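You operate a simulated robot arm through the tools that you are given. There is no shell and no other tool. Be economical: measure what you need, move in short steps, check, and stop when the job is done.

You are at the controls of a simulated two-armed robot. One attempt, no reset.

TASK
Screw the lid back on the jar.
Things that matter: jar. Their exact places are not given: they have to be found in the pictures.

The check looks at the end state, three seconds after you hand in, the way a careful person would. Anything else that was tipped, shoved, dropped, spilled or broken makes it a failure. A push-on lid holds only when it is set on centred and level and pressed home; a screw cap is set on level and turned clockwise until tight.

THE ROBOT
Two 7-joint arms with two-finger grippers on one trunk, on a base that drives. Base frame: it is fixed to the floor where the robot stands at the start and does not move with it; the origin is under the middle of the robot, x ahead of it, y to its left, z up; the surface under the hand at the start is at about z = 900. Readings come in mm, degrees, newtons and seconds.
The left shoulder is at the start at [23, 233, 1103], the right one opposite. With the tool pointing down near the work surface each hand reaches from about 200 to 760 mm from the robot's upright axis, wherever it stands, measured 20 degrees to its own side. Payload 2.2 kg a hand.
The TCP of each hand is the grasp point between the finger pads, 19 mm short of the fingertips. In the tool frame z runs along the fingers and y along their closing line. The gripper opens to 116 mm. The gripper's body begins 70 mm behind the TCP.
Orientation is told as [roll, pitch, yaw] about the base's x, y, z axes, in that order, counted from this pose: with the fingers straight down and closing along the base's y, the tool's x points along the base's -x, its y along +y and its z along -z.

THE INTERFACE
- The arms move only by the tool servo_tool. It takes "left_plan", "right_plan" or both (then of equal length, played together; a hand with none holds still); each is a list of rows, each a list of 7 numbers: the shift along the tool's x, y, z in mm, then the turn, a rotation vector about the tool's x, y, z in degrees, then the finger opening in mm, from 0 to 116. In form: [[x, y, z, rx, ry, rz, fingers], ...]. A call has 1 to 20 rows; each row is the pose to reach, as a shift and turn from the pose commanded when the call began, along the tool's axes at that moment. Rows are played at 5 a second. More than 50 mm and 8.6 degrees between two rows, or a gripper value outside its range, and nothing of the call is played. Where a pose cannot be reached the arm comes as near as it can. A force on the tool above 40 N (or 10 N above the force at the start of the call, whichever is more), or a blocked arm, ends the call early, and 0.2 s more pass. The fingers move at their own pace and stop on an object; they squeeze with about 36 N. The grip force told is the motor's: it shows also when the fingers shut on nothing. Time passes only in rows, and 0.2 s behind the last, so rows that repeat a pose let the fingers close. The reply holds the time, the measured pose of the TCP, the force on the tool along the base axes, the opening and the grip force, in the units named above and with some noise, with the torque about the TCP (base axes, N m) and any sound that the robot's microphone picked up.
- Cameras (640 x 400 px; columns grow to the right, rows downward): "scene" is now at [133.6, 13.2, 1286.3]; the picture's right is [-0.07, -1.00, 0.01], its down [-0.47, 0.02, -0.88] and it looks along [0.88, -0.06, -0.47] (base axes); focal length 214 px, centre (320, 200). "left" rides on the left gripper at [69, 15, -97] in its tool frame; the picture's right is [-0.21, 0.98, 0.00], its down [-0.76, -0.17, -0.63] and it looks along [-0.62, -0.14, 0.77] (tool axes); focal length 251 px, centre (320, 200). "right" rides on the right gripper at [69, -15, -97] in its tool frame; the picture's right is [0.21, 0.98, 0.00], its down [-0.76, 0.17, -0.63] and it looks along [-0.62, 0.13, 0.77] (tool axes); focal length 251 px, centre (320, 200).
- capture(camera): a new picture of that camera. No time passes.
- raise_lower(by): slides the trunk up (or, below 0, down) by that many mm; the arms and the scene camera ride with it, the base frame stays. It gives what a move gives, with no picture.
- base_move(legs): drives the robot by 1 to 6 legs, each [ahead, left, turn to the left] in mm, mm and degrees, along the robot's own axes; the way and the turn of a leg run together, so that a leg with both is an arc; at most 1500 mm and 180 degrees a leg. The arms and the cameras ride along, it lands a little off, and it stops where it bumps. It gives what a move gives.
- turn_head(pan, tilt): turns the head with the scene camera to pan (to the left, within 80 degrees either way) and tilt (down, from -29 to 69), counted from straight ahead of the robot. It gives what a move gives.
- measure_at(camera, pixels): for up to 12 pixels [column, row] of the newest picture of that camera ("zoom" is the newest enlarged one), the place [x, y, z] in the base frame of the surface seen there, good to about 2 mm. No time passes.
- inspect(camera, box): a new picture of the part [left, top, right, bottom] of that camera's present view, enlarged. No time passes.
- finish_job(): hands the job in; it is judged then, once.

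Work in short steps. Measure before you move; look again where a grasp or a placing could have gone wrong, and mend it. You have 80 turns and 78 pictures in all, those below and enlarged ones among them. Open the grippers and draw the arms clear of the work before you hand the job in, unless the task says otherwise; then end with one line.

The tools are called as name(argument=value, ...) on one line, values as JSON. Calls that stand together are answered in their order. servo_tool: Moves the arms, as the interface text tells. Its arguments: {"type":"object","properties":{"left_plan":{"type":"array"},"right_plan":{"type":"array"}},"required":[]} The other tools are called the same way: raise_lower (by) slides the trunk up or down; base_move (legs) drives the base; turn_head (pan, tilt) turns the head that bears the scene camera; capture (camera) takes a picture; measure_at (camera, pixels) gives the place of the surface under pixels of a picture; inspect (camera, box) takes an enlarged picture of a part of a camera's view; finish_job () hands the job in.

At the start:

```text
time: 0.0
left_ee_pos: [443.5, 183.6, 1191.6]
left_ee_rot: [-0.7, 0.1, 0.0]
left_force: [0.6, 0.9, 0.1]
left_moment: [-0.11, -0.01, 0.0]
left_gripper_width: 115.9
left_gripper_force: 0.1
right_ee_pos: [410.4, -221.1, 1212.3]
right_ee_rot: [-0.7, 0.0, 0.1]
right_force: [0.2, 0.5, -0.2]
right_moment: [-0.09, -0.02, 0.01]
right_gripper_width: 115.9
right_gripper_force: 0.0
trunk travel left (down, up): [-250.0, 240.0]
robot x, y, heading: [-1.5, 4.5, 0.0]
head pan, tilt: [-3.8, 27.8]
```

scene: 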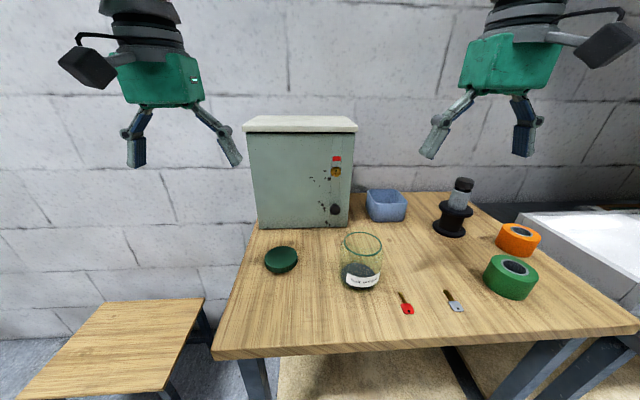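
right: 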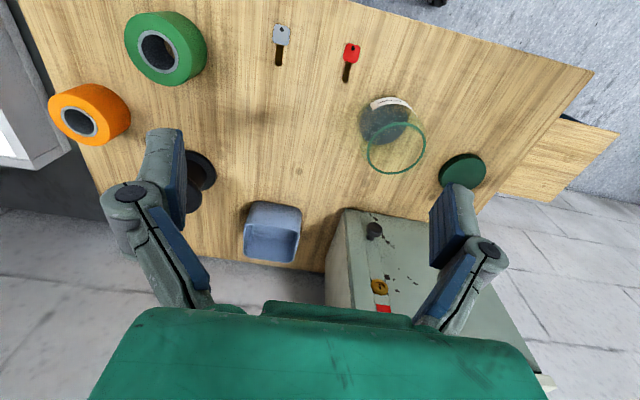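
left: 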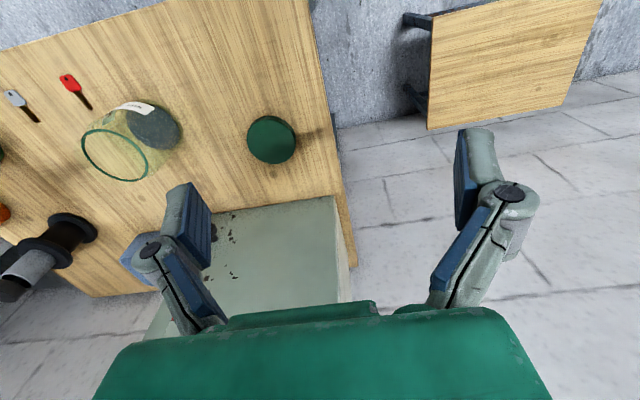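

The scene shows the open glass jar near (362,262) and the green lid near (281,260). I take enlarged views and measure them.

inspect(camera="scene", box=[240, 210, 420, 322])

inspect(camera="left", box=[70, 80, 310, 230])

measure_at(camera="left", pixels=[[272, 140], [250, 140], [294, 140], [272, 118], [272, 160], [83, 150], [147, 158], [112, 130], [120, 181], [150, 130], [200, 100], [230, 140]])

```text
3.56 times, centred on (330, 266) of scene
```

zoom: 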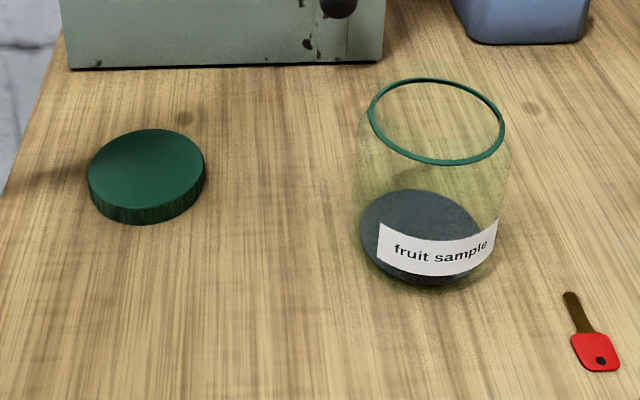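

```text
2.67 times, centred on (190, 155) of left
```

zoom: 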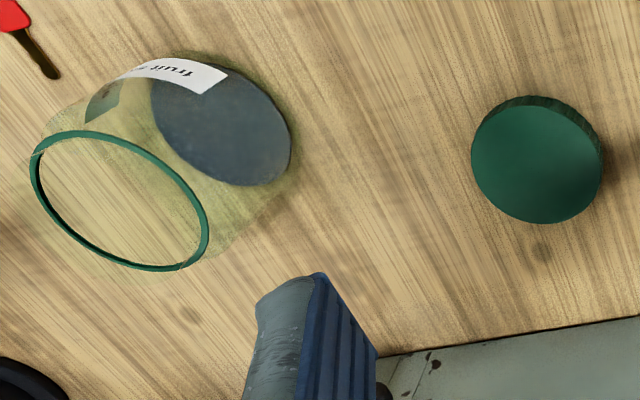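

```text
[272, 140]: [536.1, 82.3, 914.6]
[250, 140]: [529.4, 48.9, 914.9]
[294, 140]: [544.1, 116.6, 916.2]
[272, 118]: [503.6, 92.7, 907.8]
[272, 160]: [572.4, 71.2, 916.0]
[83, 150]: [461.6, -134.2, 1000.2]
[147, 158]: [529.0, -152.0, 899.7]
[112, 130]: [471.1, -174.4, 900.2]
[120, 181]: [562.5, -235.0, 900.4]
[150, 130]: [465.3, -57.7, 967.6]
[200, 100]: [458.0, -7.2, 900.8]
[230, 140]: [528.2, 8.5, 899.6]
```

The newest zoom shows the rim ring, roughly (30,180) to (208,235), and the lid disk around (537,160). I measure points on both edges.

measure_at(camera="zoom", pixels=[[36, 180], [100, 134], [160, 163], [204, 230], [170, 267], [110, 256], [60, 225], [473, 160], [602, 165], [530, 108], [535, 222], [537, 160]])

inspect(camera="right", box=[340, 80, 500, 200])

```text
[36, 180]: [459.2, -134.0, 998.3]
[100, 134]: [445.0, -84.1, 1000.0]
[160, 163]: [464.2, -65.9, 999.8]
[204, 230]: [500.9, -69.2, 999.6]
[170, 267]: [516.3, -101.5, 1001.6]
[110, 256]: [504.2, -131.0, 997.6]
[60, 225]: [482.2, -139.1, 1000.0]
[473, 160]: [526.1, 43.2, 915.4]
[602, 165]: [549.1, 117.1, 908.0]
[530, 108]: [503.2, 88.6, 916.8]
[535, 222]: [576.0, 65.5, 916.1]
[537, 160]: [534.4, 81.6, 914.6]
```

```text
3.33 times, centred on (420, 140) of right
```

zoom: 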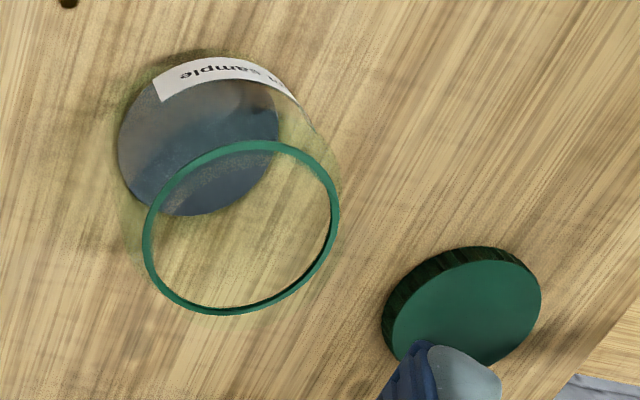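

The lid fits a circle at (540, 79), R≈38.5, top 916; the jar rim at (480,-101), R≈38, z 1000. I check the box and neighbouring obstacles, and the jar's side profile.

inspect(camera="scene", box=[320, 220, 400, 300])

capture(camera="scene")

measure_at(camera="scene", pixels=[[262, 225], [345, 225], [250, 130], [354, 130], [385, 218], [450, 232], [462, 182], [407, 309], [400, 295], [455, 305], [445, 292], [492, 285]])

```text
5.00 times, centred on (360, 260) of scene
```

zoom: 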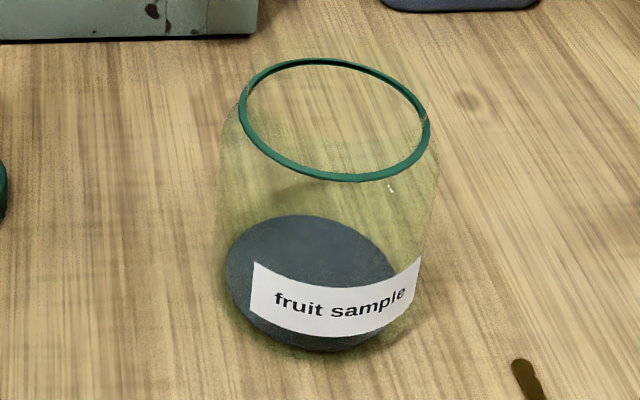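

```text
70 pictures are left
```

scene: 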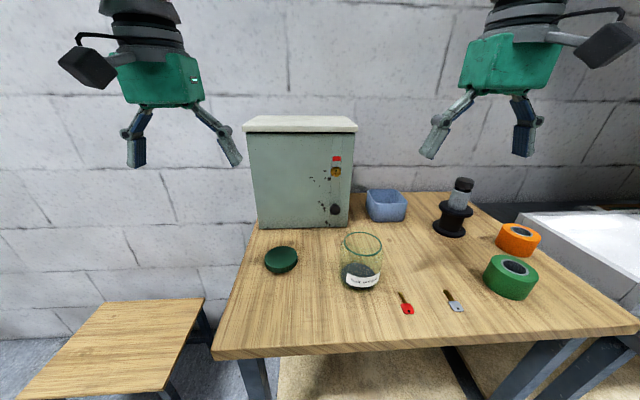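

```text
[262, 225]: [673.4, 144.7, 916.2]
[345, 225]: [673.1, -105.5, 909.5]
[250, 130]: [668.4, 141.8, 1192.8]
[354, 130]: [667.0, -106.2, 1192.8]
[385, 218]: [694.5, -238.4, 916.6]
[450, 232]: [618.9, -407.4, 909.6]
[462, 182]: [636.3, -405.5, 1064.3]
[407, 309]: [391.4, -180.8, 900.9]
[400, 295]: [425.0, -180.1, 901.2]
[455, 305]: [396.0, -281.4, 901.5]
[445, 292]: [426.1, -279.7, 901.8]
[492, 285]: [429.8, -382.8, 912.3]
```

Lid is clear of the box (front x≈672), so I move the left hand above the lid, at z≈1000, with the fingers open.

servo_tool(left_plan=[[-32, -35, 0, -0.7, 0, 0, 116], [-64, -70, 20, -0.7, 0, 0, 116], [-96.5, -104, 60, -0.7, 0, 0, 116], [-96.5, -104, 100, -0.7, 0, 0, 116], [-96.5, -104, 140, -0.7, 0, 0, 116], [-96.5, -104, 180, -0.7, 0, 0, 116], [-96.5, -104, 190, -0.7, 0, 0, 116], [-96.5, -104, 190, -0.7, 0, 0, 116]])

capture(camera="left")

```text
refused: row 2 steps farther than a row can; nothing moved
```

```text
69 pictures are left
```

left: 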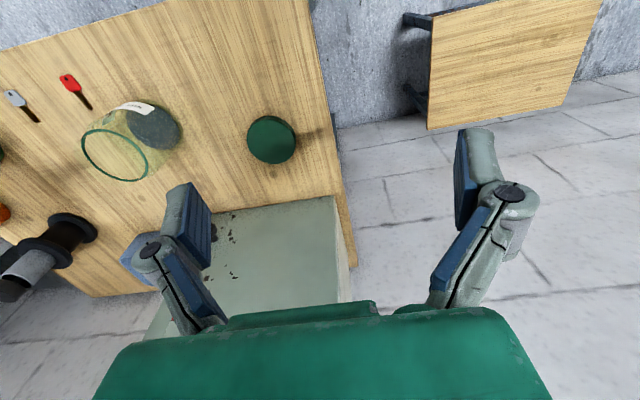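

The step was refused as slightly too long, so I send the same move in smaller rows.

servo_tool(left_plan=[[-32, -35, 0, -0.7, 0, 0, 116], [-64, -70, 0, -0.7, 0, 0, 116], [-96.5, -104, 0, -0.7, 0, 0, 116], [-96.5, -104, 45, -0.7, 0, 0, 116], [-96.5, -104, 90, -0.7, 0, 0, 116], [-96.5, -104, 135, -0.7, 0, 0, 116], [-96.5, -104, 175, -0.7, 0, 0, 116], [-96.5, -104, 190, -0.7, 0, 0, 116], [-96.5, -104, 190, -0.7, 0, 0, 116]])

capture(camera="left")

```text
time: 2.0
left_ee_pos: [540.1, 55.1, 1005.9]
left_ee_rot: [1.3, 0.1, 0.0]
left_force: [-0.1, -1.0, 0.5]
left_moment: [0.01, -0.04, 0.02]
left_gripper_width: 116.0
left_gripper_force: 0.0
right_ee_pos: [409.7, -245.3, 1209.5]
right_ee_rot: [0.3, -0.1, 0.0]
right_force: [0.1, -0.7, -0.6]
right_moment: [0.01, 0.0, -0.01]
right_gripper_width: 116.1
right_gripper_force: 0.0
trunk travel left (down, up): [-250.0, 240.0]
robot x, y, heading: [-1.5, 1.1, -0.0]
head pan, tilt: [-3.8, 27.8]
```

```text
68 pictures are left
```

left: 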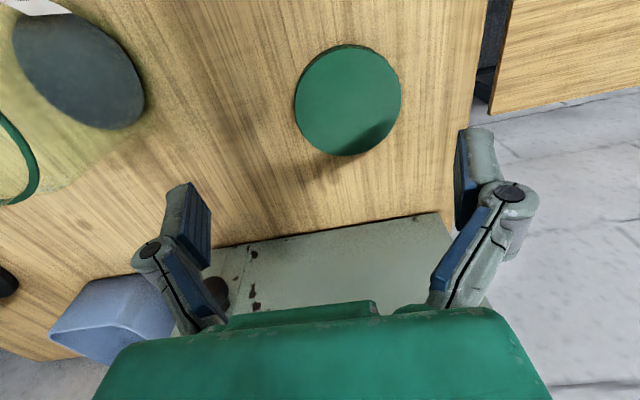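

Both hands shifted in y and in roll, as if the body sways. I hold still a few rows to see whether it settles.

servo_tool(left_plan=[[0, 0, 0, 0, 0, 0, 116], [0, 0, 0, 0, 0, 0, 116], [0, 0, 0, 0, 0, 0, 116]])

servo_tool(left_plan=[[0, 0, 0, 0, 0, 0, 116], [0, 0, 0, 0, 0, 0, 116], [0, 0, 0, 0, 0, 0, 116]])

capture(camera="left")

measure_at(camera="left", pixels=[[348, 100], [298, 100], [398, 100], [348, 48], [348, 152], [240, 150], [30, 190]])

```text
time: 2.8
left_ee_pos: [541.0, 59.7, 1005.0]
left_ee_rot: [1.0, 0.0, 0.0]
left_force: [0.2, -0.2, -0.8]
left_moment: [0.04, 0.05, -0.02]
left_gripper_width: 116.1
left_gripper_force: 0.1
right_ee_pos: [407.2, -240.4, 1208.8]
right_ee_rot: [0.2, -0.1, 0.1]
right_force: [-0.3, -0.3, 0.0]
right_moment: [0.05, -0.01, -0.02]
right_gripper_width: 115.7
right_gripper_force: 0.0
trunk travel left (down, up): [-250.0, 240.0]
robot x, y, heading: [3.2, -0.9, 0.1]
head pan, tilt: [-3.8, 27.8]
```

```text
time: 3.6
left_ee_pos: [539.3, 62.9, 1005.4]
left_ee_rot: [0.8, -0.1, 0.0]
left_force: [-0.7, 0.2, -0.2]
left_moment: [-0.02, -0.03, 0.02]
left_gripper_width: 115.9
left_gripper_force: 0.1
right_ee_pos: [408.5, -236.9, 1209.8]
right_ee_rot: [-0.2, -0.1, 0.0]
right_force: [0.7, 0.0, 0.2]
right_moment: [-0.01, -0.01, 0.01]
right_gripper_width: 116.1
right_gripper_force: 0.0
trunk travel left (down, up): [-250.0, 240.0]
robot x, y, heading: [2.0, 0.7, 0.2]
head pan, tilt: [-3.8, 27.8]
```

```text
67 pictures are left
```

left: 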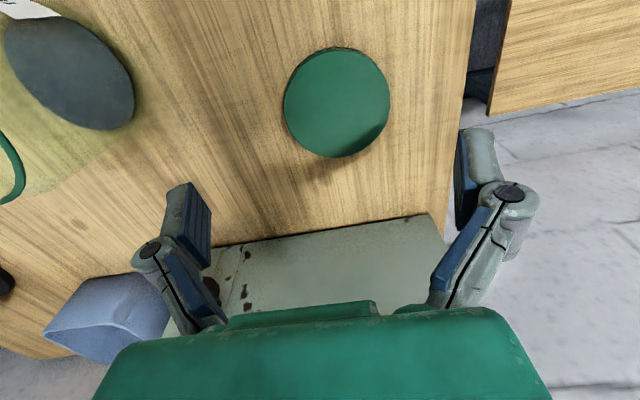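

```text
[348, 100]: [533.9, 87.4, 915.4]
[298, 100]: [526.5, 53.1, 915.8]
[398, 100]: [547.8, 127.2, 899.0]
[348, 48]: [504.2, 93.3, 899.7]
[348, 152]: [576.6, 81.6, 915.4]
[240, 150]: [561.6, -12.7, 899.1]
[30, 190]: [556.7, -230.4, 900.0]
```

The drift goes on slowly, so I hold for longer to learn its course.

servo_tool(left_plan=[[0, 0, 0, 0, 0, 0, 116], [0, 0, 0, 0, 0, 0, 116], [0, 0, 0, 0, 0, 0, 116], [0, 0, 0, 0, 0, 0, 116], [0, 0, 0, 0, 0, 0, 116], [0, 0, 0, 0, 0, 0, 116], [0, 0, 0, 0, 0, 0, 116]])

servo_tool(left_plan=[[0, 0, 0, 0, 0, 0, 116], [0, 0, 0, 0, 0, 0, 116], [0, 0, 0, 0, 0, 0, 116], [0, 0, 0, 0, 0, 0, 116], [0, 0, 0, 0, 0, 0, 116], [0, 0, 0, 0, 0, 0, 116], [0, 0, 0, 0, 0, 0, 116]])

servo_tool(left_plan=[[0, 0, 0, 0, 0, 0, 116], [0, 0, 0, 0, 0, 0, 116], [0, 0, 0, 0, 0, 0, 116], [0, 0, 0, 0, 0, 0, 116], [0, 0, 0, 0, 0, 0, 116], [0, 0, 0, 0, 0, 0, 116], [0, 0, 0, 0, 0, 0, 116]])

```text
time: 5.2
left_ee_pos: [539.9, 65.3, 1005.2]
left_ee_rot: [0.8, 0.0, 0.2]
left_force: [0.7, 0.0, 0.3]
left_moment: [-0.04, 0.01, 0.04]
left_gripper_width: 115.9
left_gripper_force: 0.0
right_ee_pos: [408.0, -233.6, 1210.8]
right_ee_rot: [-0.2, -0.1, 0.2]
right_force: [-0.2, 1.4, -0.1]
right_moment: [-0.01, 0.0, 0.03]
right_gripper_width: 115.8
right_gripper_force: 0.1
trunk travel left (down, up): [-250.0, 240.0]
robot x, y, heading: [2.3, 2.5, 0.0]
head pan, tilt: [-3.8, 27.8]
```

```text
time: 6.8
left_ee_pos: [540.1, 64.4, 1005.0]
left_ee_rot: [0.9, 0.0, 0.1]
left_force: [-0.6, 0.1, 0.3]
left_moment: [0.03, 0.01, -0.02]
left_gripper_width: 116.0
left_gripper_force: 0.2
right_ee_pos: [408.1, -236.7, 1209.9]
right_ee_rot: [0.1, -0.1, 0.1]
right_force: [-0.6, -0.2, -0.8]
right_moment: [-0.07, -0.04, -0.01]
right_gripper_width: 115.8
right_gripper_force: 0.1
trunk travel left (down, up): [-250.0, 240.0]
robot x, y, heading: [1.3, 4.3, 0.1]
head pan, tilt: [-3.8, 27.8]
```

```text
time: 8.4
left_ee_pos: [540.0, 62.9, 1005.1]
left_ee_rot: [0.8, 0.0, 0.1]
left_force: [0.3, -0.2, -0.6]
left_moment: [0.02, 0.03, 0.0]
left_gripper_width: 116.1
left_gripper_force: 0.0
right_ee_pos: [409.2, -236.9, 1208.9]
right_ee_rot: [0.1, -0.1, 0.0]
right_force: [0.1, 0.0, 0.2]
right_moment: [0.01, 0.06, 0.0]
right_gripper_width: 116.0
right_gripper_force: 0.1
trunk travel left (down, up): [-250.0, 240.0]
robot x, y, heading: [1.2, 0.5, 0.3]
head pan, tilt: [-3.8, 27.8]
```

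The lean settles (a soft body that rocks when an arm shifts its weight). Now at (540, 63, 1005); I correct y by about +14 and roll, descending to z≈945, then wait.

servo_tool(left_plan=[[0, 4, 0, 0.3, 0, 0, 116], [0, 8, 15, 0.6, 0, 0, 116], [0, 12, 30, 0.8, 0, 0, 116], [0, 14, 45, 0.8, 0, 0, 116], [0, 14, 60, 0.8, 0, 0, 116], [0, 14, 60, 0.8, 0, 0, 116], [0, 14, 60, 0.8, 0, 0, 116], [0, 14, 60, 0.8, 0, 0, 116], [0, 14, 60, 0.8, 0, 0, 116], [0, 14, 60, 0.8, 0, 0, 116], [0, 14, 60, 0.8, 0, 0, 116], [0, 14, 60, 0.8, 0, 0, 116], [0, 14, 60, 0.8, 0, 0, 116], [0, 14, 60, 0.8, 0, 0, 116]])

capture(camera="left")

```text
time: 11.4
left_ee_pos: [537.2, 76.8, 943.8]
left_ee_rot: [0.2, 0.0, 0.0]
left_force: [0.0, 0.4, 0.2]
left_moment: [-0.02, 0.03, 0.01]
left_gripper_width: 115.9
left_gripper_force: 0.1
right_ee_pos: [408.4, -237.0, 1209.7]
right_ee_rot: [0.1, -0.1, 0.1]
right_force: [0.3, -0.4, 0.6]
right_moment: [0.02, -0.03, -0.04]
right_gripper_width: 115.9
right_gripper_force: 0.0
trunk travel left (down, up): [-250.0, 240.0]
robot x, y, heading: [-3.0, 0.9, -0.0]
head pan, tilt: [-3.8, 27.8]
```

```text
66 pictures are left
```

left: 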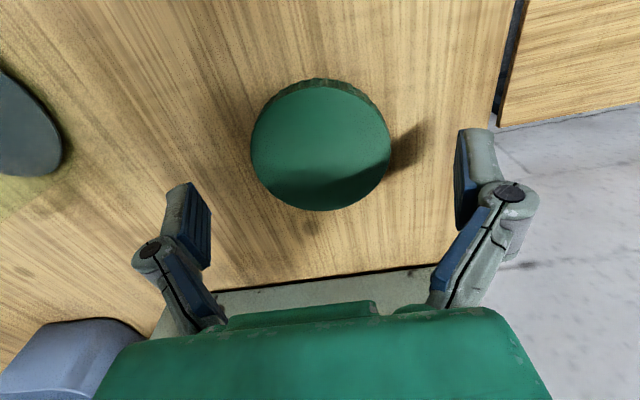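

The lid disk spans columns 251–391, rows 86–211, centred between the fingers. I re-measure its edges.

measure_at(camera="left", pixels=[[254, 148], [388, 150], [320, 90], [320, 207], [275, 105], [370, 108], [275, 190], [365, 192]])

```text
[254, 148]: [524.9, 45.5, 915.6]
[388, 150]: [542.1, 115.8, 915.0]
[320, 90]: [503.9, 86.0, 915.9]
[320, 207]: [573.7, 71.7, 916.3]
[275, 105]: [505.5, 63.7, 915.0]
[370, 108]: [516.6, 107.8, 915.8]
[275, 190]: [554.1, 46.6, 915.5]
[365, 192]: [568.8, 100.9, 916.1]
```

Lid centre is ≈(537.5, 80). I shift +2.5 y, go down 21 to z≈923 and close.

servo_tool(left_plan=[[0, 2.5, 7, 0.2, 0, 0, 116], [0, 2.5, 14, 0.2, 0, 0, 116], [0, 2.5, 21, 0.2, 0, 0, 116], [0, 2.5, 21, 0.2, 0, 0, 116], [0, 2.5, 21, 0.2, 0, 0, 100], [0, 2.5, 21, 0.2, 0, 0, 85], [0, 2.5, 21, 0.2, 0, 0, 70], [0, 2.5, 21, 0.2, 0, 0, 70], [0, 2.5, 21, 0.2, 0, 0, 70], [0, 2.5, 21, 0.2, 0, 0, 70]])

capture(camera="left")

```text
time: 13.6
left_ee_pos: [538.5, 81.8, 923.9]
left_ee_rot: [-0.1, -0.1, 0.0]
left_force: [0.0, 0.6, 0.0]
left_moment: [0.0, -0.01, 0.01]
left_gripper_width: 75.0
left_gripper_force: 35.7
right_ee_pos: [408.5, -236.2, 1209.7]
right_ee_rot: [0.1, -0.1, 0.1]
right_force: [0.4, -0.6, -0.3]
right_moment: [0.02, 0.01, 0.03]
right_gripper_width: 115.8
right_gripper_force: 0.0
trunk travel left (down, up): [-250.0, 240.0]
robot x, y, heading: [1.1, 4.8, -0.1]
head pan, tilt: [-3.8, 27.8]
```

```text
65 pictures are left
```

left: 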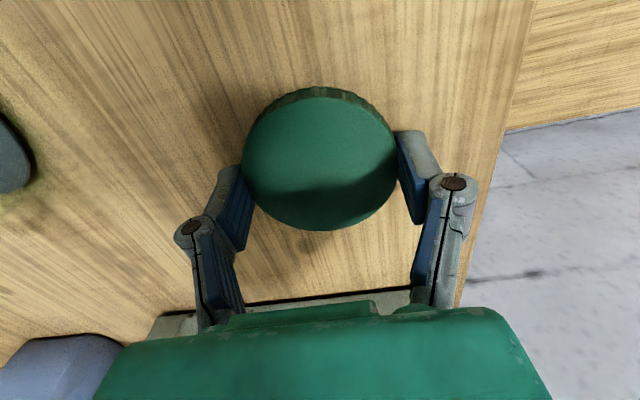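

Gripped at 75 mm. I lift straight up 140 mm.

servo_tool(left_plan=[[0, 0, -20, 0, 0, 0, 70], [0, 0, -45, 0, 0, 0, 70], [0, 0, -80, 0, 0, 0, 70], [0, 0, -115, 0, 0, 0, 70], [0, 0, -140, 0, 0, 0, 70], [0, 0, -140, 0, 0, 0, 70]])

inspect(camera="left", box=[180, 60, 480, 260])

```text
time: 15.0
left_ee_pos: [536.4, 80.1, 1064.7]
left_ee_rot: [-0.1, 0.0, 0.0]
left_force: [0.4, 0.4, -0.3]
left_moment: [-0.02, 0.0, 0.04]
left_gripper_width: 75.0
left_gripper_force: 36.3
right_ee_pos: [409.2, -237.6, 1210.4]
right_ee_rot: [0.1, -0.2, -0.1]
right_force: [0.1, -0.4, -0.9]
right_moment: [-0.01, 0.02, 0.0]
right_gripper_width: 116.2
right_gripper_force: 0.0
trunk travel left (down, up): [-250.0, 240.0]
robot x, y, heading: [1.7, 0.5, -0.1]
head pan, tilt: [-3.8, 27.8]
```

```text
2.00 times, centred on (330, 160) of left
```

zoom: 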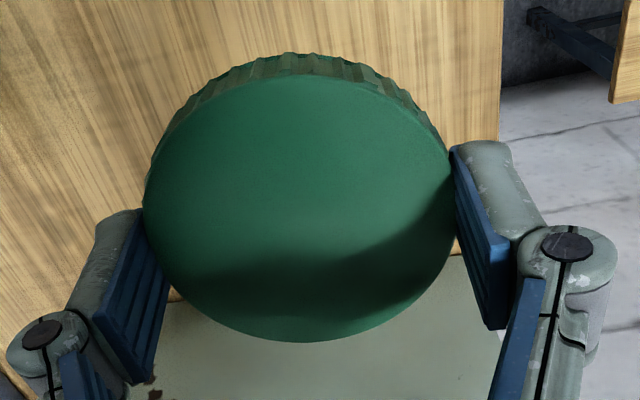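

The lid came up level. I measure it against the TCP to get offset and tilt.

measure_at(camera="zoom", pixels=[[150, 200], [445, 190], [300, 80], [300, 335], [200, 115], [390, 105], [200, 300], [410, 285], [300, 200]])

```text
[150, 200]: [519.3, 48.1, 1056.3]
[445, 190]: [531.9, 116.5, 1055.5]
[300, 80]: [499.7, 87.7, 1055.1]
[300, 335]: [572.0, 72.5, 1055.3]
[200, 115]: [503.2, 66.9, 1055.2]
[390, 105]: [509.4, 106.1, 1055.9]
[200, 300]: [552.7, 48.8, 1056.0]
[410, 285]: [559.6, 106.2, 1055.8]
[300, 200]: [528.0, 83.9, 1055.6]
```

Lid centred in the grip and level. I carry it above the jar while yawing the hand counter-clockwise 80° to have clockwise travel in hand.

servo_tool(left_plan=[[5, -15, 0, 0, 0, -8, 70], [10, -31, 0, 0, 0, -16, 70], [16, -47, 0, 0, 0, -24, 70], [22, -63, 0, 0, 0, -32, 70], [28, -79, 0, 0, 0, -40, 70], [34, -95, 0, 0, 0, -48, 70], [40, -111, 0, 0, 0, -56, 70], [46, -127, 0, 0, 0, -64, 70], [52, -143, 0, 0, 0, -72, 70], [56, -155, 0, 0, 0, -80, 70], [56, -155, 0, 0, 0, -80, 70], [56, -155, 0, 0, 0, -80, 70], [56, -155, 0, 0, 0, -80, 70], [56, -155, 0, 0, 0, -80, 70], [56, -155, 0, 0, 0, -80, 70], [56, -155, 0, 0, 0, -80, 70], [56, -155, 0, 0, 0, -80, 70], [56, -155, 0, 0, 0, -80, 70], [56, -155, 0, 0, 0, -80, 70], [56, -155, 0, 0, 0, -80, 70]])

capture(camera="scene")

capture(camera="right")

```text
time: 19.4
left_ee_pos: [496.3, -51.6, 1093.3]
left_ee_rot: [-1.1, 4.0, 82.7]
left_force: [0.4, -0.5, 0.1]
left_moment: [0.01, 0.0, -0.01]
left_gripper_width: 74.8
left_gripper_force: 36.3
right_ee_pos: [404.5, -236.1, 1211.7]
right_ee_rot: [0.0, -0.2, 0.1]
right_force: [-0.6, 0.4, -0.3]
right_moment: [0.0, -0.03, 0.0]
right_gripper_width: 115.8
right_gripper_force: 0.1
trunk travel left (down, up): [-250.0, 240.0]
robot x, y, heading: [-0.5, -1.0, 0.2]
head pan, tilt: [-3.8, 27.8]
stopped in row 20 (left hand): the arm was blocked; the commanded pose is now the measured one
```

```text
63 pictures are left
```

scene: 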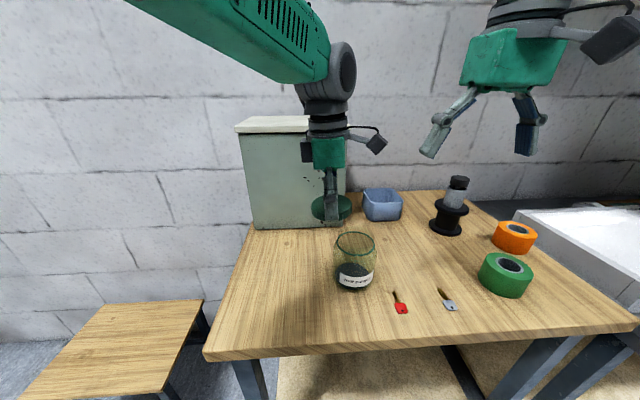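

```text
62 pictures are left
```

right: 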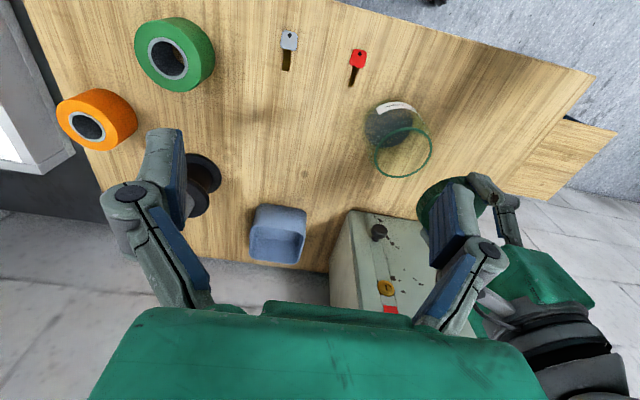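

The left arm ran out of reach across the body. I drive the base sideways to the right by 180 mm so that the jar lies in the left hand's range; everything held is above z 1065 and the way is clear.

base_move(legs=[[0, -180, 0]])

servo_tool(left_plan=[[0, 0, 0, 0, 0, 0, 70], [0, 0, 0, 0, 0, 0, 70], [0, 0, 0, 0, 0, 0, 70], [0, 0, 0, 0, 0, 0, 70], [0, 0, 0, 0, 0, 0, 70], [0, 0, 0, 0, 0, 0, 70]])

capture(camera="scene")

```text
time: 20.9
left_ee_pos: [498.6, -233.2, 1098.0]
left_ee_rot: [-1.3, 4.7, 82.9]
left_force: [-0.3, 0.2, 1.7]
left_moment: [-0.01, 0.02, 0.01]
left_gripper_width: 75.0
left_gripper_force: 36.2
right_ee_pos: [404.2, -418.8, 1212.5]
right_ee_rot: [-0.2, -0.2, -0.1]
right_force: [-0.1, 0.1, -0.3]
right_moment: [0.0, -0.02, -0.01]
right_gripper_width: 116.2
right_gripper_force: 0.0
trunk travel left (down, up): [-250.0, 240.0]
robot x, y, heading: [-0.8, -186.9, -0.1]
head pan, tilt: [-3.8, 27.8]
```

```text
time: 22.3
left_ee_pos: [497.1, -231.1, 1098.9]
left_ee_rot: [-1.6, 4.5, 83.0]
left_force: [-0.5, -0.3, 0.1]
left_moment: [-0.04, 0.04, -0.01]
left_gripper_width: 75.3
left_gripper_force: 36.1
right_ee_pos: [402.5, -415.9, 1212.4]
right_ee_rot: [-0.3, -0.3, 0.0]
right_force: [-0.3, 0.8, -0.1]
right_moment: [-0.01, -0.02, 0.02]
right_gripper_width: 116.2
right_gripper_force: 0.0
trunk travel left (down, up): [-250.0, 240.0]
robot x, y, heading: [1.5, -180.0, 0.1]
head pan, tilt: [-3.8, 27.8]
```

```text
61 pictures are left
```

scene: 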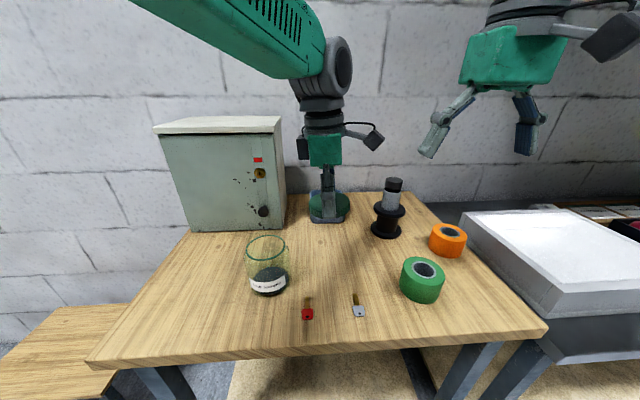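

The base moved as wanted (y≈-182). I bring the left hand over the jar: about +110 in y (leaving room for lean), -17 in x, levelling the roll/pitch of (-1.6, 4.5).

servo_tool(left_plan=[[-20, 6, 0, -0.3, -0.9, 0, 70], [-40, 12, 0, -0.6, -1.8, 0, 70], [-60, 18, 0, -0.9, -2.7, 0, 70], [-80, 24, 0, -1.3, -3.6, 0, 70], [-107, 30, 0, -1.6, -4.5, 0, 70], [-107, 30, 0, -1.6, -4.5, 0, 70], [-107, 30, 0, -1.6, -4.5, 0, 70], [-107, 30, 0, -1.6, -4.5, 0, 70], [-107, 30, 0, -1.6, -4.5, 0, 70], [-107, 30, 0, -1.6, -4.5, 0, 70], [-107, 30, 0, -1.6, -4.5, 0, 70], [-107, 30, 0, -1.6, -4.5, 0, 70], [-107, 30, 0, -1.6, -4.5, 0, 70], [-107, 30, 0, -1.6, -4.5, 0, 70], [-107, 30, 0, -1.6, -4.5, 0, 70]])

capture(camera="left")

capture(camera="scene")

```text
time: 25.5
left_ee_pos: [481.4, -142.4, 1088.3]
left_ee_rot: [0.2, -0.6, 82.9]
left_force: [0.9, -1.2, 0.2]
left_moment: [0.06, -0.01, -0.01]
left_gripper_width: 74.9
left_gripper_force: 36.1
right_ee_pos: [402.6, -438.2, 1210.7]
right_ee_rot: [0.7, -0.4, -0.1]
right_force: [-0.3, -0.5, 0.3]
right_moment: [0.01, 0.02, 0.02]
right_gripper_width: 115.9
right_gripper_force: 0.1
trunk travel left (down, up): [-250.0, 240.0]
robot x, y, heading: [-0.3, -186.3, 0.0]
head pan, tilt: [-3.8, 27.8]
```

```text
60 pictures are left
```

left: 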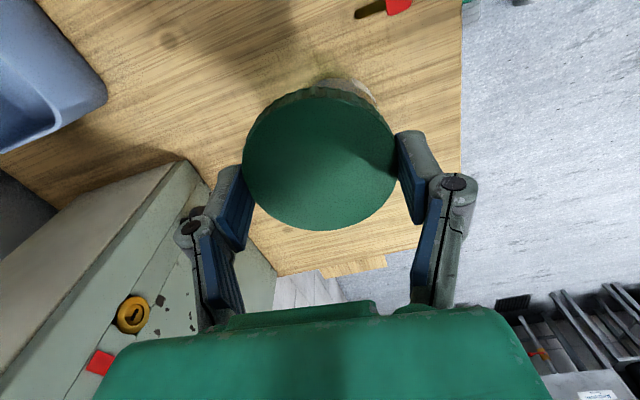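

```text
59 pictures are left
```

scene: 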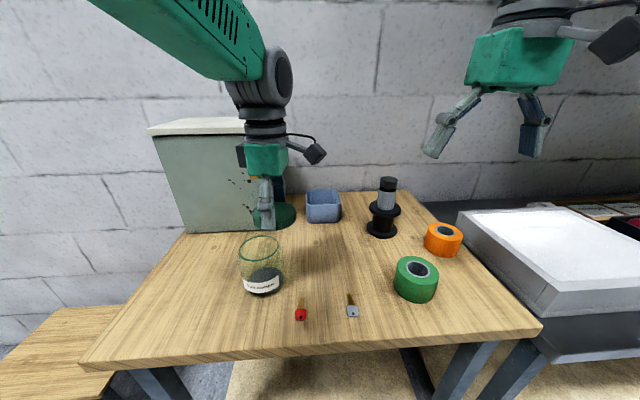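

The hand is at (481,-142), the body leans a little; I wait for it to settle before correcting.

servo_tool(left_plan=[[0, 0, 0, 0, 0, 0, 70], [0, 0, 0, 0, 0, 0, 70], [0, 0, 0, 0, 0, 0, 70], [0, 0, 0, 0, 0, 0, 70], [0, 0, 0, 0, 0, 0, 70], [0, 0, 0, 0, 0, 0, 70], [0, 0, 0, 0, 0, 0, 70], [0, 0, 0, 0, 0, 0, 70], [0, 0, 0, 0, 0, 0, 70], [0, 0, 0, 0, 0, 0, 70]])

```text
time: 27.7
left_ee_pos: [482.4, -127.0, 1087.0]
left_ee_rot: [0.1, -0.1, 83.0]
left_force: [0.2, 0.5, -0.7]
left_moment: [-0.02, 0.01, 0.0]
left_gripper_width: 74.8
left_gripper_force: 36.2
right_ee_pos: [402.0, -421.1, 1212.7]
right_ee_rot: [0.0, -0.4, -0.1]
right_force: [0.1, -0.1, 0.0]
right_moment: [0.0, -0.04, -0.02]
right_gripper_width: 115.8
right_gripper_force: 0.1
trunk travel left (down, up): [-250.0, 240.0]
robot x, y, heading: [-3.0, -183.2, -0.2]
head pan, tilt: [-3.8, 27.8]
```

Sway returned to rest. I move slowly the remaining +26 in y and let it settle.

servo_tool(left_plan=[[-3, 0.6, 0, 0, 0, 0, 70], [-6, 1.2, 0, 0, 0, 0, 70], [-9, 1.8, 0, 0, 0, 0, 70], [-12, 2.4, 0, 0, 0, 0, 70], [-15, 3, 0, 0, 0, 0, 70], [-18, 3.6, 0, 0, 0, 0, 70], [-21, 4.2, 0, 0, 0, 0, 70], [-24, 4.8, 0, 0, 0, 0, 70], [-25.6, 5.2, 0, 0, 0, 0, 70], [-25.6, 5.2, 0, 0, 0, 0, 70], [-25.6, 5.2, 0, 0, 0, 0, 70], [-25.6, 5.2, 0, 0, 0, 0, 70], [-25.6, 5.2, 0, 0, 0, 0, 70], [-25.6, 5.2, 0, 0, 0, 0, 70], [-25.6, 5.2, 0, 0, 0, 0, 70], [-25.6, 5.2, 0, 0, 0, 0, 70], [-25.6, 5.2, 0, 0, 0, 0, 70], [-25.6, 5.2, 0, 0, 0, 0, 70]])

capture(camera="right")

inspect(camera="scene", box=[180, 170, 340, 310])

```text
time: 31.5
left_ee_pos: [478.1, -105.2, 1089.8]
left_ee_rot: [0.1, -0.2, 83.0]
left_force: [0.3, 0.4, -0.1]
left_moment: [0.0, 0.0, -0.01]
left_gripper_width: 75.2
left_gripper_force: 36.0
right_ee_pos: [401.6, -428.2, 1212.1]
right_ee_rot: [0.2, -0.3, 0.0]
right_force: [-0.4, 0.4, 0.0]
right_moment: [0.0, -0.03, -0.01]
right_gripper_width: 115.8
right_gripper_force: 0.0
trunk travel left (down, up): [-250.0, 240.0]
robot x, y, heading: [0.2, -182.2, 0.1]
head pan, tilt: [-3.8, 27.8]
```

```text
58 pictures are left
```

right: 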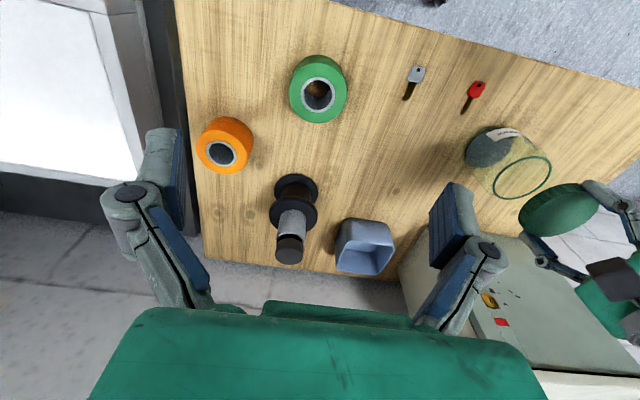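

```text
2.86 times, centred on (260, 240) of scene
```

zoom: 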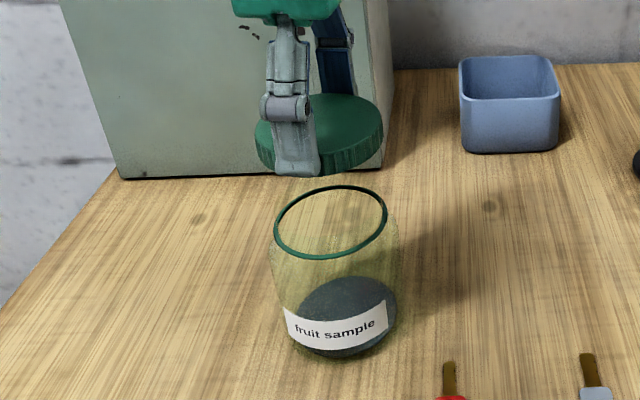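

The lid hangs right above the rim. I measure rim points and lid points in this same zoom.

measure_at(camera="zoom", pixels=[[277, 225], [384, 213], [340, 188], [320, 256], [290, 249], [370, 240], [300, 198], [373, 193], [379, 125], [340, 100], [258, 138], [340, 150]])

servo_tool(left_plan=[[0, 0, 0, 0, 0, 0, 70], [0, 0, 0, 0, 0, 0, 70], [0, 0, 0, 0, 0, 0, 70], [0, 0, 0, 0, 0, 0, 70], [0, 0, 0, 0, 0, 0, 70], [0, 0, 0, 0, 0, 0, 70]])

```text
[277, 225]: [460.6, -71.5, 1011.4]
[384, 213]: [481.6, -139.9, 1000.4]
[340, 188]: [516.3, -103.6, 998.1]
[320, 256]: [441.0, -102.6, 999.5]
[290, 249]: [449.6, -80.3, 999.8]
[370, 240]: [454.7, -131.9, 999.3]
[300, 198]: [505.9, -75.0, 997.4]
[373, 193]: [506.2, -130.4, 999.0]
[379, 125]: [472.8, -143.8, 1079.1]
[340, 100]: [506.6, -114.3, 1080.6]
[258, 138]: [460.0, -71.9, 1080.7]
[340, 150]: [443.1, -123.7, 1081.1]
```

```text
time: 32.9
left_ee_pos: [476.9, -104.8, 1089.6]
left_ee_rot: [0.1, -0.3, 82.9]
left_force: [-0.5, -0.3, -0.5]
left_moment: [-0.02, -0.01, -0.02]
left_gripper_width: 74.8
left_gripper_force: 35.6
right_ee_pos: [401.5, -427.9, 1211.9]
right_ee_rot: [0.2, -0.3, 0.0]
right_force: [0.0, 0.0, -0.5]
right_moment: [0.03, -0.03, 0.0]
right_gripper_width: 115.7
right_gripper_force: 0.1
trunk travel left (down, up): [-250.0, 240.0]
robot x, y, heading: [1.8, -180.4, -0.1]
head pan, tilt: [-3.8, 27.8]
```

Rim centre ≈(479,-103); the TCP rests at (477.3,-105). I correct by (+1.7,+2) and descend slowly to just above the rim (lid bottom ≈1006).

servo_tool(left_plan=[[-1, -0.7, 6, 0, 0, 0, 70], [-2.2, -1.4, 12, 0, 0, 0, 70], [-2.2, -1.4, 20, 0, 0, 0, 70], [-2.2, -1.4, 28, 0, 0, 0, 70], [-2.2, -1.4, 36, 0, 0, 0, 70], [-2.2, -1.4, 44, 0, 0, 0, 70], [-2.2, -1.4, 50, 0, 0, 0, 70], [-2.2, -1.4, 55, 0, 0, 0, 70], [-2.2, -1.4, 59, 0, 0, 0, 70], [-2.2, -1.4, 59, 0, 0, 0, 70], [-2.2, -1.4, 59, 0, 0, 0, 70], [-2.2, -1.4, 59, 0, 0, 0, 70], [-2.2, -1.4, 59, 0, 0, 0, 70], [-2.2, -1.4, 59, 0, 0, 0, 70], [-2.2, -1.4, 59, 0, 0, 0, 70]])

inspect(camera="scene", box=[210, 190, 310, 300])

inspect(camera="right", box=[440, 100, 620, 240])

```text
time: 36.1
left_ee_pos: [481.2, -101.3, 1037.4]
left_ee_rot: [-0.5, 0.4, 83.4]
left_force: [-4.7, -1.1, 25.3]
left_moment: [0.83, 0.51, 0.09]
left_gripper_width: 75.5
left_gripper_force: 35.7
right_ee_pos: [399.9, -428.1, 1212.1]
right_ee_rot: [0.2, -0.5, 0.0]
right_force: [0.7, 0.5, -0.8]
right_moment: [0.03, -0.03, 0.04]
right_gripper_width: 116.1
right_gripper_force: 0.1
trunk travel left (down, up): [-250.0, 240.0]
robot x, y, heading: [4.2, -184.8, -0.1]
head pan, tilt: [-3.8, 27.8]
```

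```text
3.64 times, centred on (260, 245) of scene
```

zoom: 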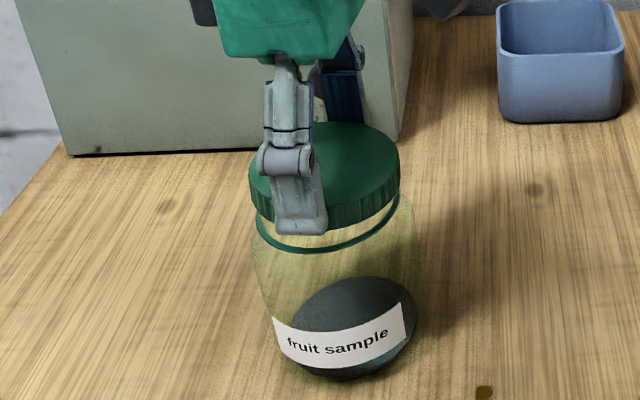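

```text
2.86 times, centred on (530, 170) of right
```

zoom: 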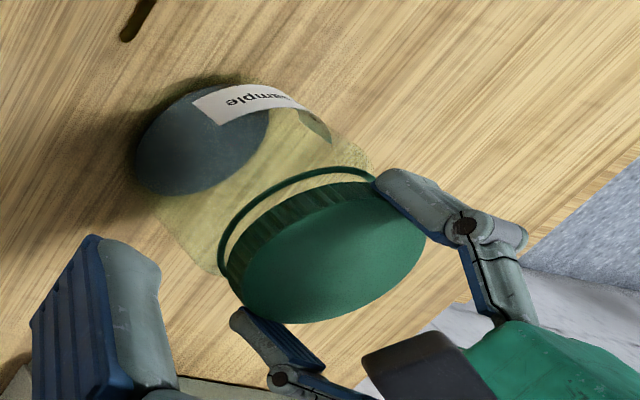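

Contact came early: 25 N at TCP z 1037 (lid bottom ≈1013), off-centre, so the glass neck rises above the green ring. I back off 6 mm and re-measure ring and lid.

servo_tool(left_plan=[[0, 0, -4, 0, 0, 0, 70], [0, 0, -8, 0, 0, 0, 70], [0, 0, -12, 0, 0, 0, 70], [0, 0, -12, 0, 0, 0, 70], [0, 0, -12, 0, 0, 0, 70], [0, 0, -12, 0, 0, 0, 70], [0, 0, -12, 0, 0, 0, 70], [0, 0, -12, 0, 0, 0, 70], [0, 0, -12, 0, 0, 0, 70], [0, 0, -12, 0, 0, 0, 70]])

inspect(camera="right", box=[470, 110, 610, 220])

inspect(camera="scene", box=[230, 205, 300, 275])

```text
time: 38.3
left_ee_pos: [479.9, -103.7, 1050.8]
left_ee_rot: [-0.2, 0.7, 83.3]
left_force: [0.2, -0.5, -0.1]
left_moment: [0.01, 0.03, 0.0]
left_gripper_width: 75.1
left_gripper_force: 35.8
right_ee_pos: [402.5, -428.2, 1211.9]
right_ee_rot: [0.2, -0.5, -0.1]
right_force: [0.5, -0.1, 0.9]
right_moment: [0.02, 0.02, -0.01]
right_gripper_width: 115.8
right_gripper_force: 0.0
trunk travel left (down, up): [-250.0, 240.0]
robot x, y, heading: [2.6, -182.0, -0.1]
head pan, tilt: [-3.8, 27.8]
```

```text
3.64 times, centred on (540, 165) of right
```

zoom: 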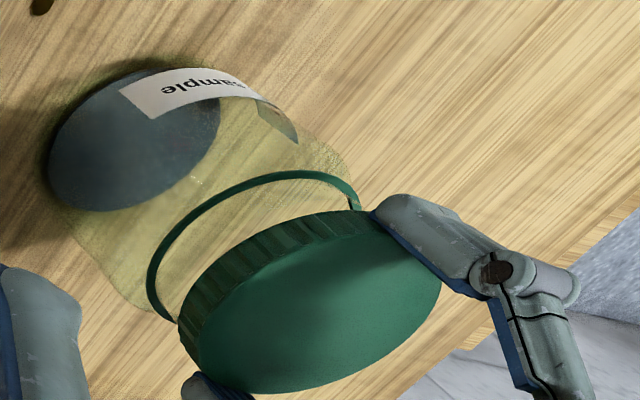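

```text
5.71 times, centred on (265, 240) of scene
```

zoom: 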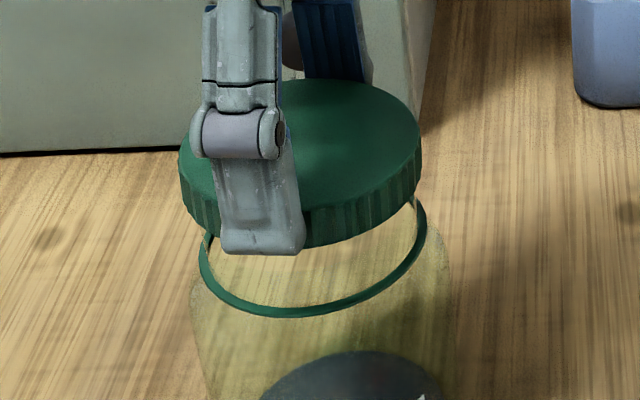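

I measure the ring and the lid's top edge in the newest zoom (scene).

measure_at(camera="zoom", pixels=[[203, 260], [424, 225], [300, 313], [240, 302], [380, 283], [410, 257], [415, 135], [350, 82], [184, 160], [340, 205], [390, 105], [206, 125]])

inspect(camera="left", box=[180, 50, 480, 250])

```text
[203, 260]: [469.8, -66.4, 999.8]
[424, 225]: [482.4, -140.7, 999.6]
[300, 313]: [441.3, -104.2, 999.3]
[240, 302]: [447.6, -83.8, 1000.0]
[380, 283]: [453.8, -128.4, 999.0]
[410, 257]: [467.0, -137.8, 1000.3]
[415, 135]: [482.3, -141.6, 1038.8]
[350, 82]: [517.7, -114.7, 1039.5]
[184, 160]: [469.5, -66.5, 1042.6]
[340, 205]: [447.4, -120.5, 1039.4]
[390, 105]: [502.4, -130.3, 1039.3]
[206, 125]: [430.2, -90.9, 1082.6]
```

```text
2.00 times, centred on (330, 150) of left
```

zoom: 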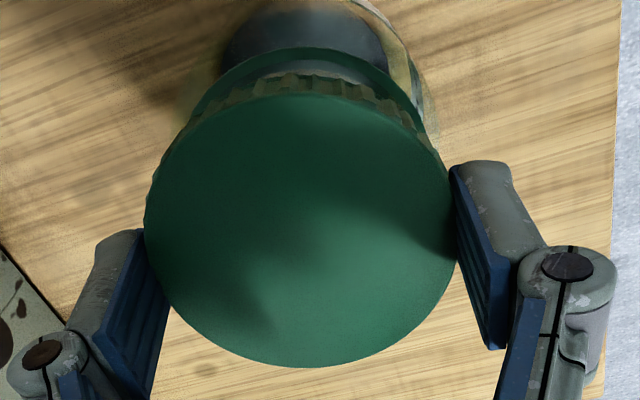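

Ring centre ≈(479.6,-102.6), lid ≈(480,-103.7), slightly tilted toward the contact side (0.7°). I level it, shift +1 y, and touch down gently.

servo_tool(left_plan=[[-1, 0.4, 0, -0.2, -0.7, 0, 70], [-1, 0.4, 3, -0.2, -0.7, 0, 70], [-1, 0.4, 6, -0.2, -0.7, 0, 70], [-1, 0.4, 9, -0.2, -0.7, 0, 70], [-1, 0.4, 11, -0.2, -0.7, 0, 70], [-1, 0.4, 13, -0.2, -0.7, 0, 70], [-1, 0.4, 15, -0.2, -0.7, 0, 70], [-1, 0.4, 15, -0.2, -0.7, 0, 70], [-1, 0.4, 15, -0.2, -0.7, 0, 70], [-1, 0.4, 15, -0.2, -0.7, 0, 70], [-1, 0.4, 15, -0.2, -0.7, 0, 70], [-1, 0.4, 15, -0.2, -0.7, 0, 70]])

inspect(camera="scene", box=[230, 205, 300, 275])

```text
time: 40.9
left_ee_pos: [481.9, -98.3, 1040.5]
left_ee_rot: [-0.7, 0.8, 83.8]
left_force: [3.2, -2.2, 23.4]
left_moment: [-0.88, -0.41, 0.11]
left_gripper_width: 75.2
left_gripper_force: 35.8
right_ee_pos: [400.1, -427.7, 1211.3]
right_ee_rot: [0.2, -0.4, 0.0]
right_force: [-0.9, -0.2, -0.7]
right_moment: [-0.01, 0.04, 0.02]
right_gripper_width: 115.9
right_gripper_force: 0.1
trunk travel left (down, up): [-250.0, 240.0]
robot x, y, heading: [-1.6, -182.6, -0.3]
head pan, tilt: [-3.8, 27.8]
```

```text
5.71 times, centred on (265, 240) of scene
```

zoom: 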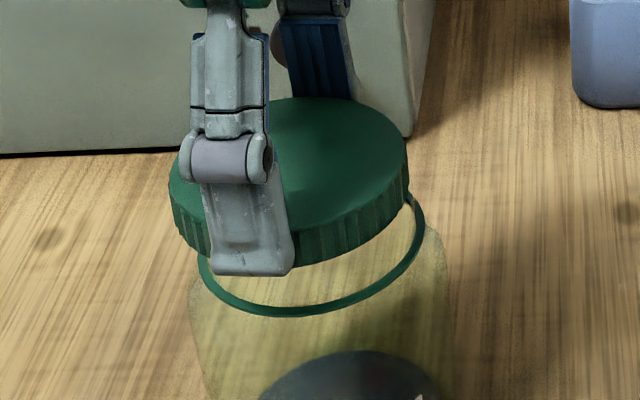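

The lid moved about 3 mm to +y under load and now presses on its -y side (moment -0.88). I lift 8 mm, let it settle and read the unloaded pose.

servo_tool(left_plan=[[0, 0, -4, 0, 0, 0, 70], [0, 0, -8, 0, 0, 0, 70], [0, 0, -8, 0, 0, 0, 70], [0, 0, -8, 0, 0, 0, 70], [0, 0, -8, 0, 0, 0, 70], [0, 0, -8, 0, 0, 0, 70], [0, 0, -8, 0, 0, 0, 70], [0, 0, -8, 0, 0, 0, 70], [0, 0, -8, 0, 0, 0, 70], [0, 0, -8, 0, 0, 0, 70]])

servo_tool(left_plan=[[0, 0, 0, 0, 0, 0, 70], [0, 0, 0, 0, 0, 0, 70], [0, 0, 0, 0, 0, 0, 70]])

```text
time: 43.1
left_ee_pos: [480.1, -98.9, 1042.0]
left_ee_rot: [0.0, 1.0, 83.7]
left_force: [0.4, 0.0, -0.1]
left_moment: [0.01, -0.01, 0.02]
left_gripper_width: 75.1
left_gripper_force: 36.0
right_ee_pos: [402.9, -428.4, 1212.0]
right_ee_rot: [0.2, -0.4, -0.1]
right_force: [0.5, -0.5, 0.2]
right_moment: [-0.05, -0.03, 0.02]
right_gripper_width: 116.1
right_gripper_force: 0.1
trunk travel left (down, up): [-250.0, 240.0]
robot x, y, heading: [0.0, -182.4, 0.1]
head pan, tilt: [-3.8, 27.8]
```

```text
time: 43.9
left_ee_pos: [480.2, -99.5, 1043.4]
left_ee_rot: [0.0, 0.9, 83.7]
left_force: [0.1, -0.3, -0.7]
left_moment: [0.03, 0.01, 0.0]
left_gripper_width: 75.0
left_gripper_force: 35.4
right_ee_pos: [402.0, -428.0, 1211.6]
right_ee_rot: [0.1, -0.3, 0.0]
right_force: [-0.1, 0.3, -1.0]
right_moment: [0.03, 0.0, 0.01]
right_gripper_width: 115.9
right_gripper_force: 0.1
trunk travel left (down, up): [-250.0, 240.0]
robot x, y, heading: [-1.8, -184.9, 0.1]
head pan, tilt: [-3.8, 27.8]
```

The arm tracks poorly at this yaw (83°, likely near a joint limit), so I raise 10 mm and turn clockwise 20° to a freer posture.

servo_tool(left_plan=[[0, 0, -4, 0, 0, 0, 70], [0, 0, -8, 0, 0, 3, 70], [0, 0, -10, 0, 0, 8, 70], [0, 0, -10, 0, 0, 13, 70], [0, 0, -10, 0, 0, 18, 70], [0, 0, -10, 0, 0, 22, 70], [0, 0, -10, 0, 0, 22, 70], [0, 0, -10, 0, 0, 22, 70], [0, 0, -10, 0, 0, 22, 70], [0, 0, -10, 0, 0, 22, 70], [0, 0, -10, 0, 0, 22, 70], [0, 0, -10, 0, 0, 22, 70], [0, 0, -10, 0, 0, 22, 70], [0, 0, -10, 0, 0, 22, 70]])

servo_tool(left_plan=[[0, 0, 0, 0, 0, 0, 70], [0, 0, 0, 0, 0, 0, 70], [0, 0, 0, 0, 0, 0, 70], [0, 0, 0, 0, 0, 0, 70]])

```text
time: 46.9
left_ee_pos: [479.3, -102.9, 1046.9]
left_ee_rot: [0.6, -0.6, 61.0]
left_force: [0.5, -0.5, 0.1]
left_moment: [-0.02, -0.03, -0.03]
left_gripper_width: 74.8
left_gripper_force: 35.6
right_ee_pos: [402.4, -428.0, 1211.9]
right_ee_rot: [0.2, -0.4, -0.1]
right_force: [0.4, 0.3, 0.4]
right_moment: [-0.02, -0.02, 0.0]
right_gripper_width: 115.9
right_gripper_force: 0.1
trunk travel left (down, up): [-250.0, 240.0]
robot x, y, heading: [-0.4, -183.8, 0.1]
head pan, tilt: [-3.8, 27.8]
```

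```text
time: 47.9
left_ee_pos: [478.7, -102.3, 1046.6]
left_ee_rot: [0.6, -0.8, 61.0]
left_force: [0.4, 0.1, -0.2]
left_moment: [-0.02, 0.01, 0.01]
left_gripper_width: 75.0
left_gripper_force: 36.4
right_ee_pos: [402.9, -428.0, 1211.5]
right_ee_rot: [0.1, -0.4, -0.1]
right_force: [0.6, 0.3, 0.0]
right_moment: [0.0, -0.01, -0.03]
right_gripper_width: 116.1
right_gripper_force: 0.0
trunk travel left (down, up): [-250.0, 240.0]
robot x, y, heading: [-0.3, -182.5, 0.0]
head pan, tilt: [-3.8, 27.8]
```

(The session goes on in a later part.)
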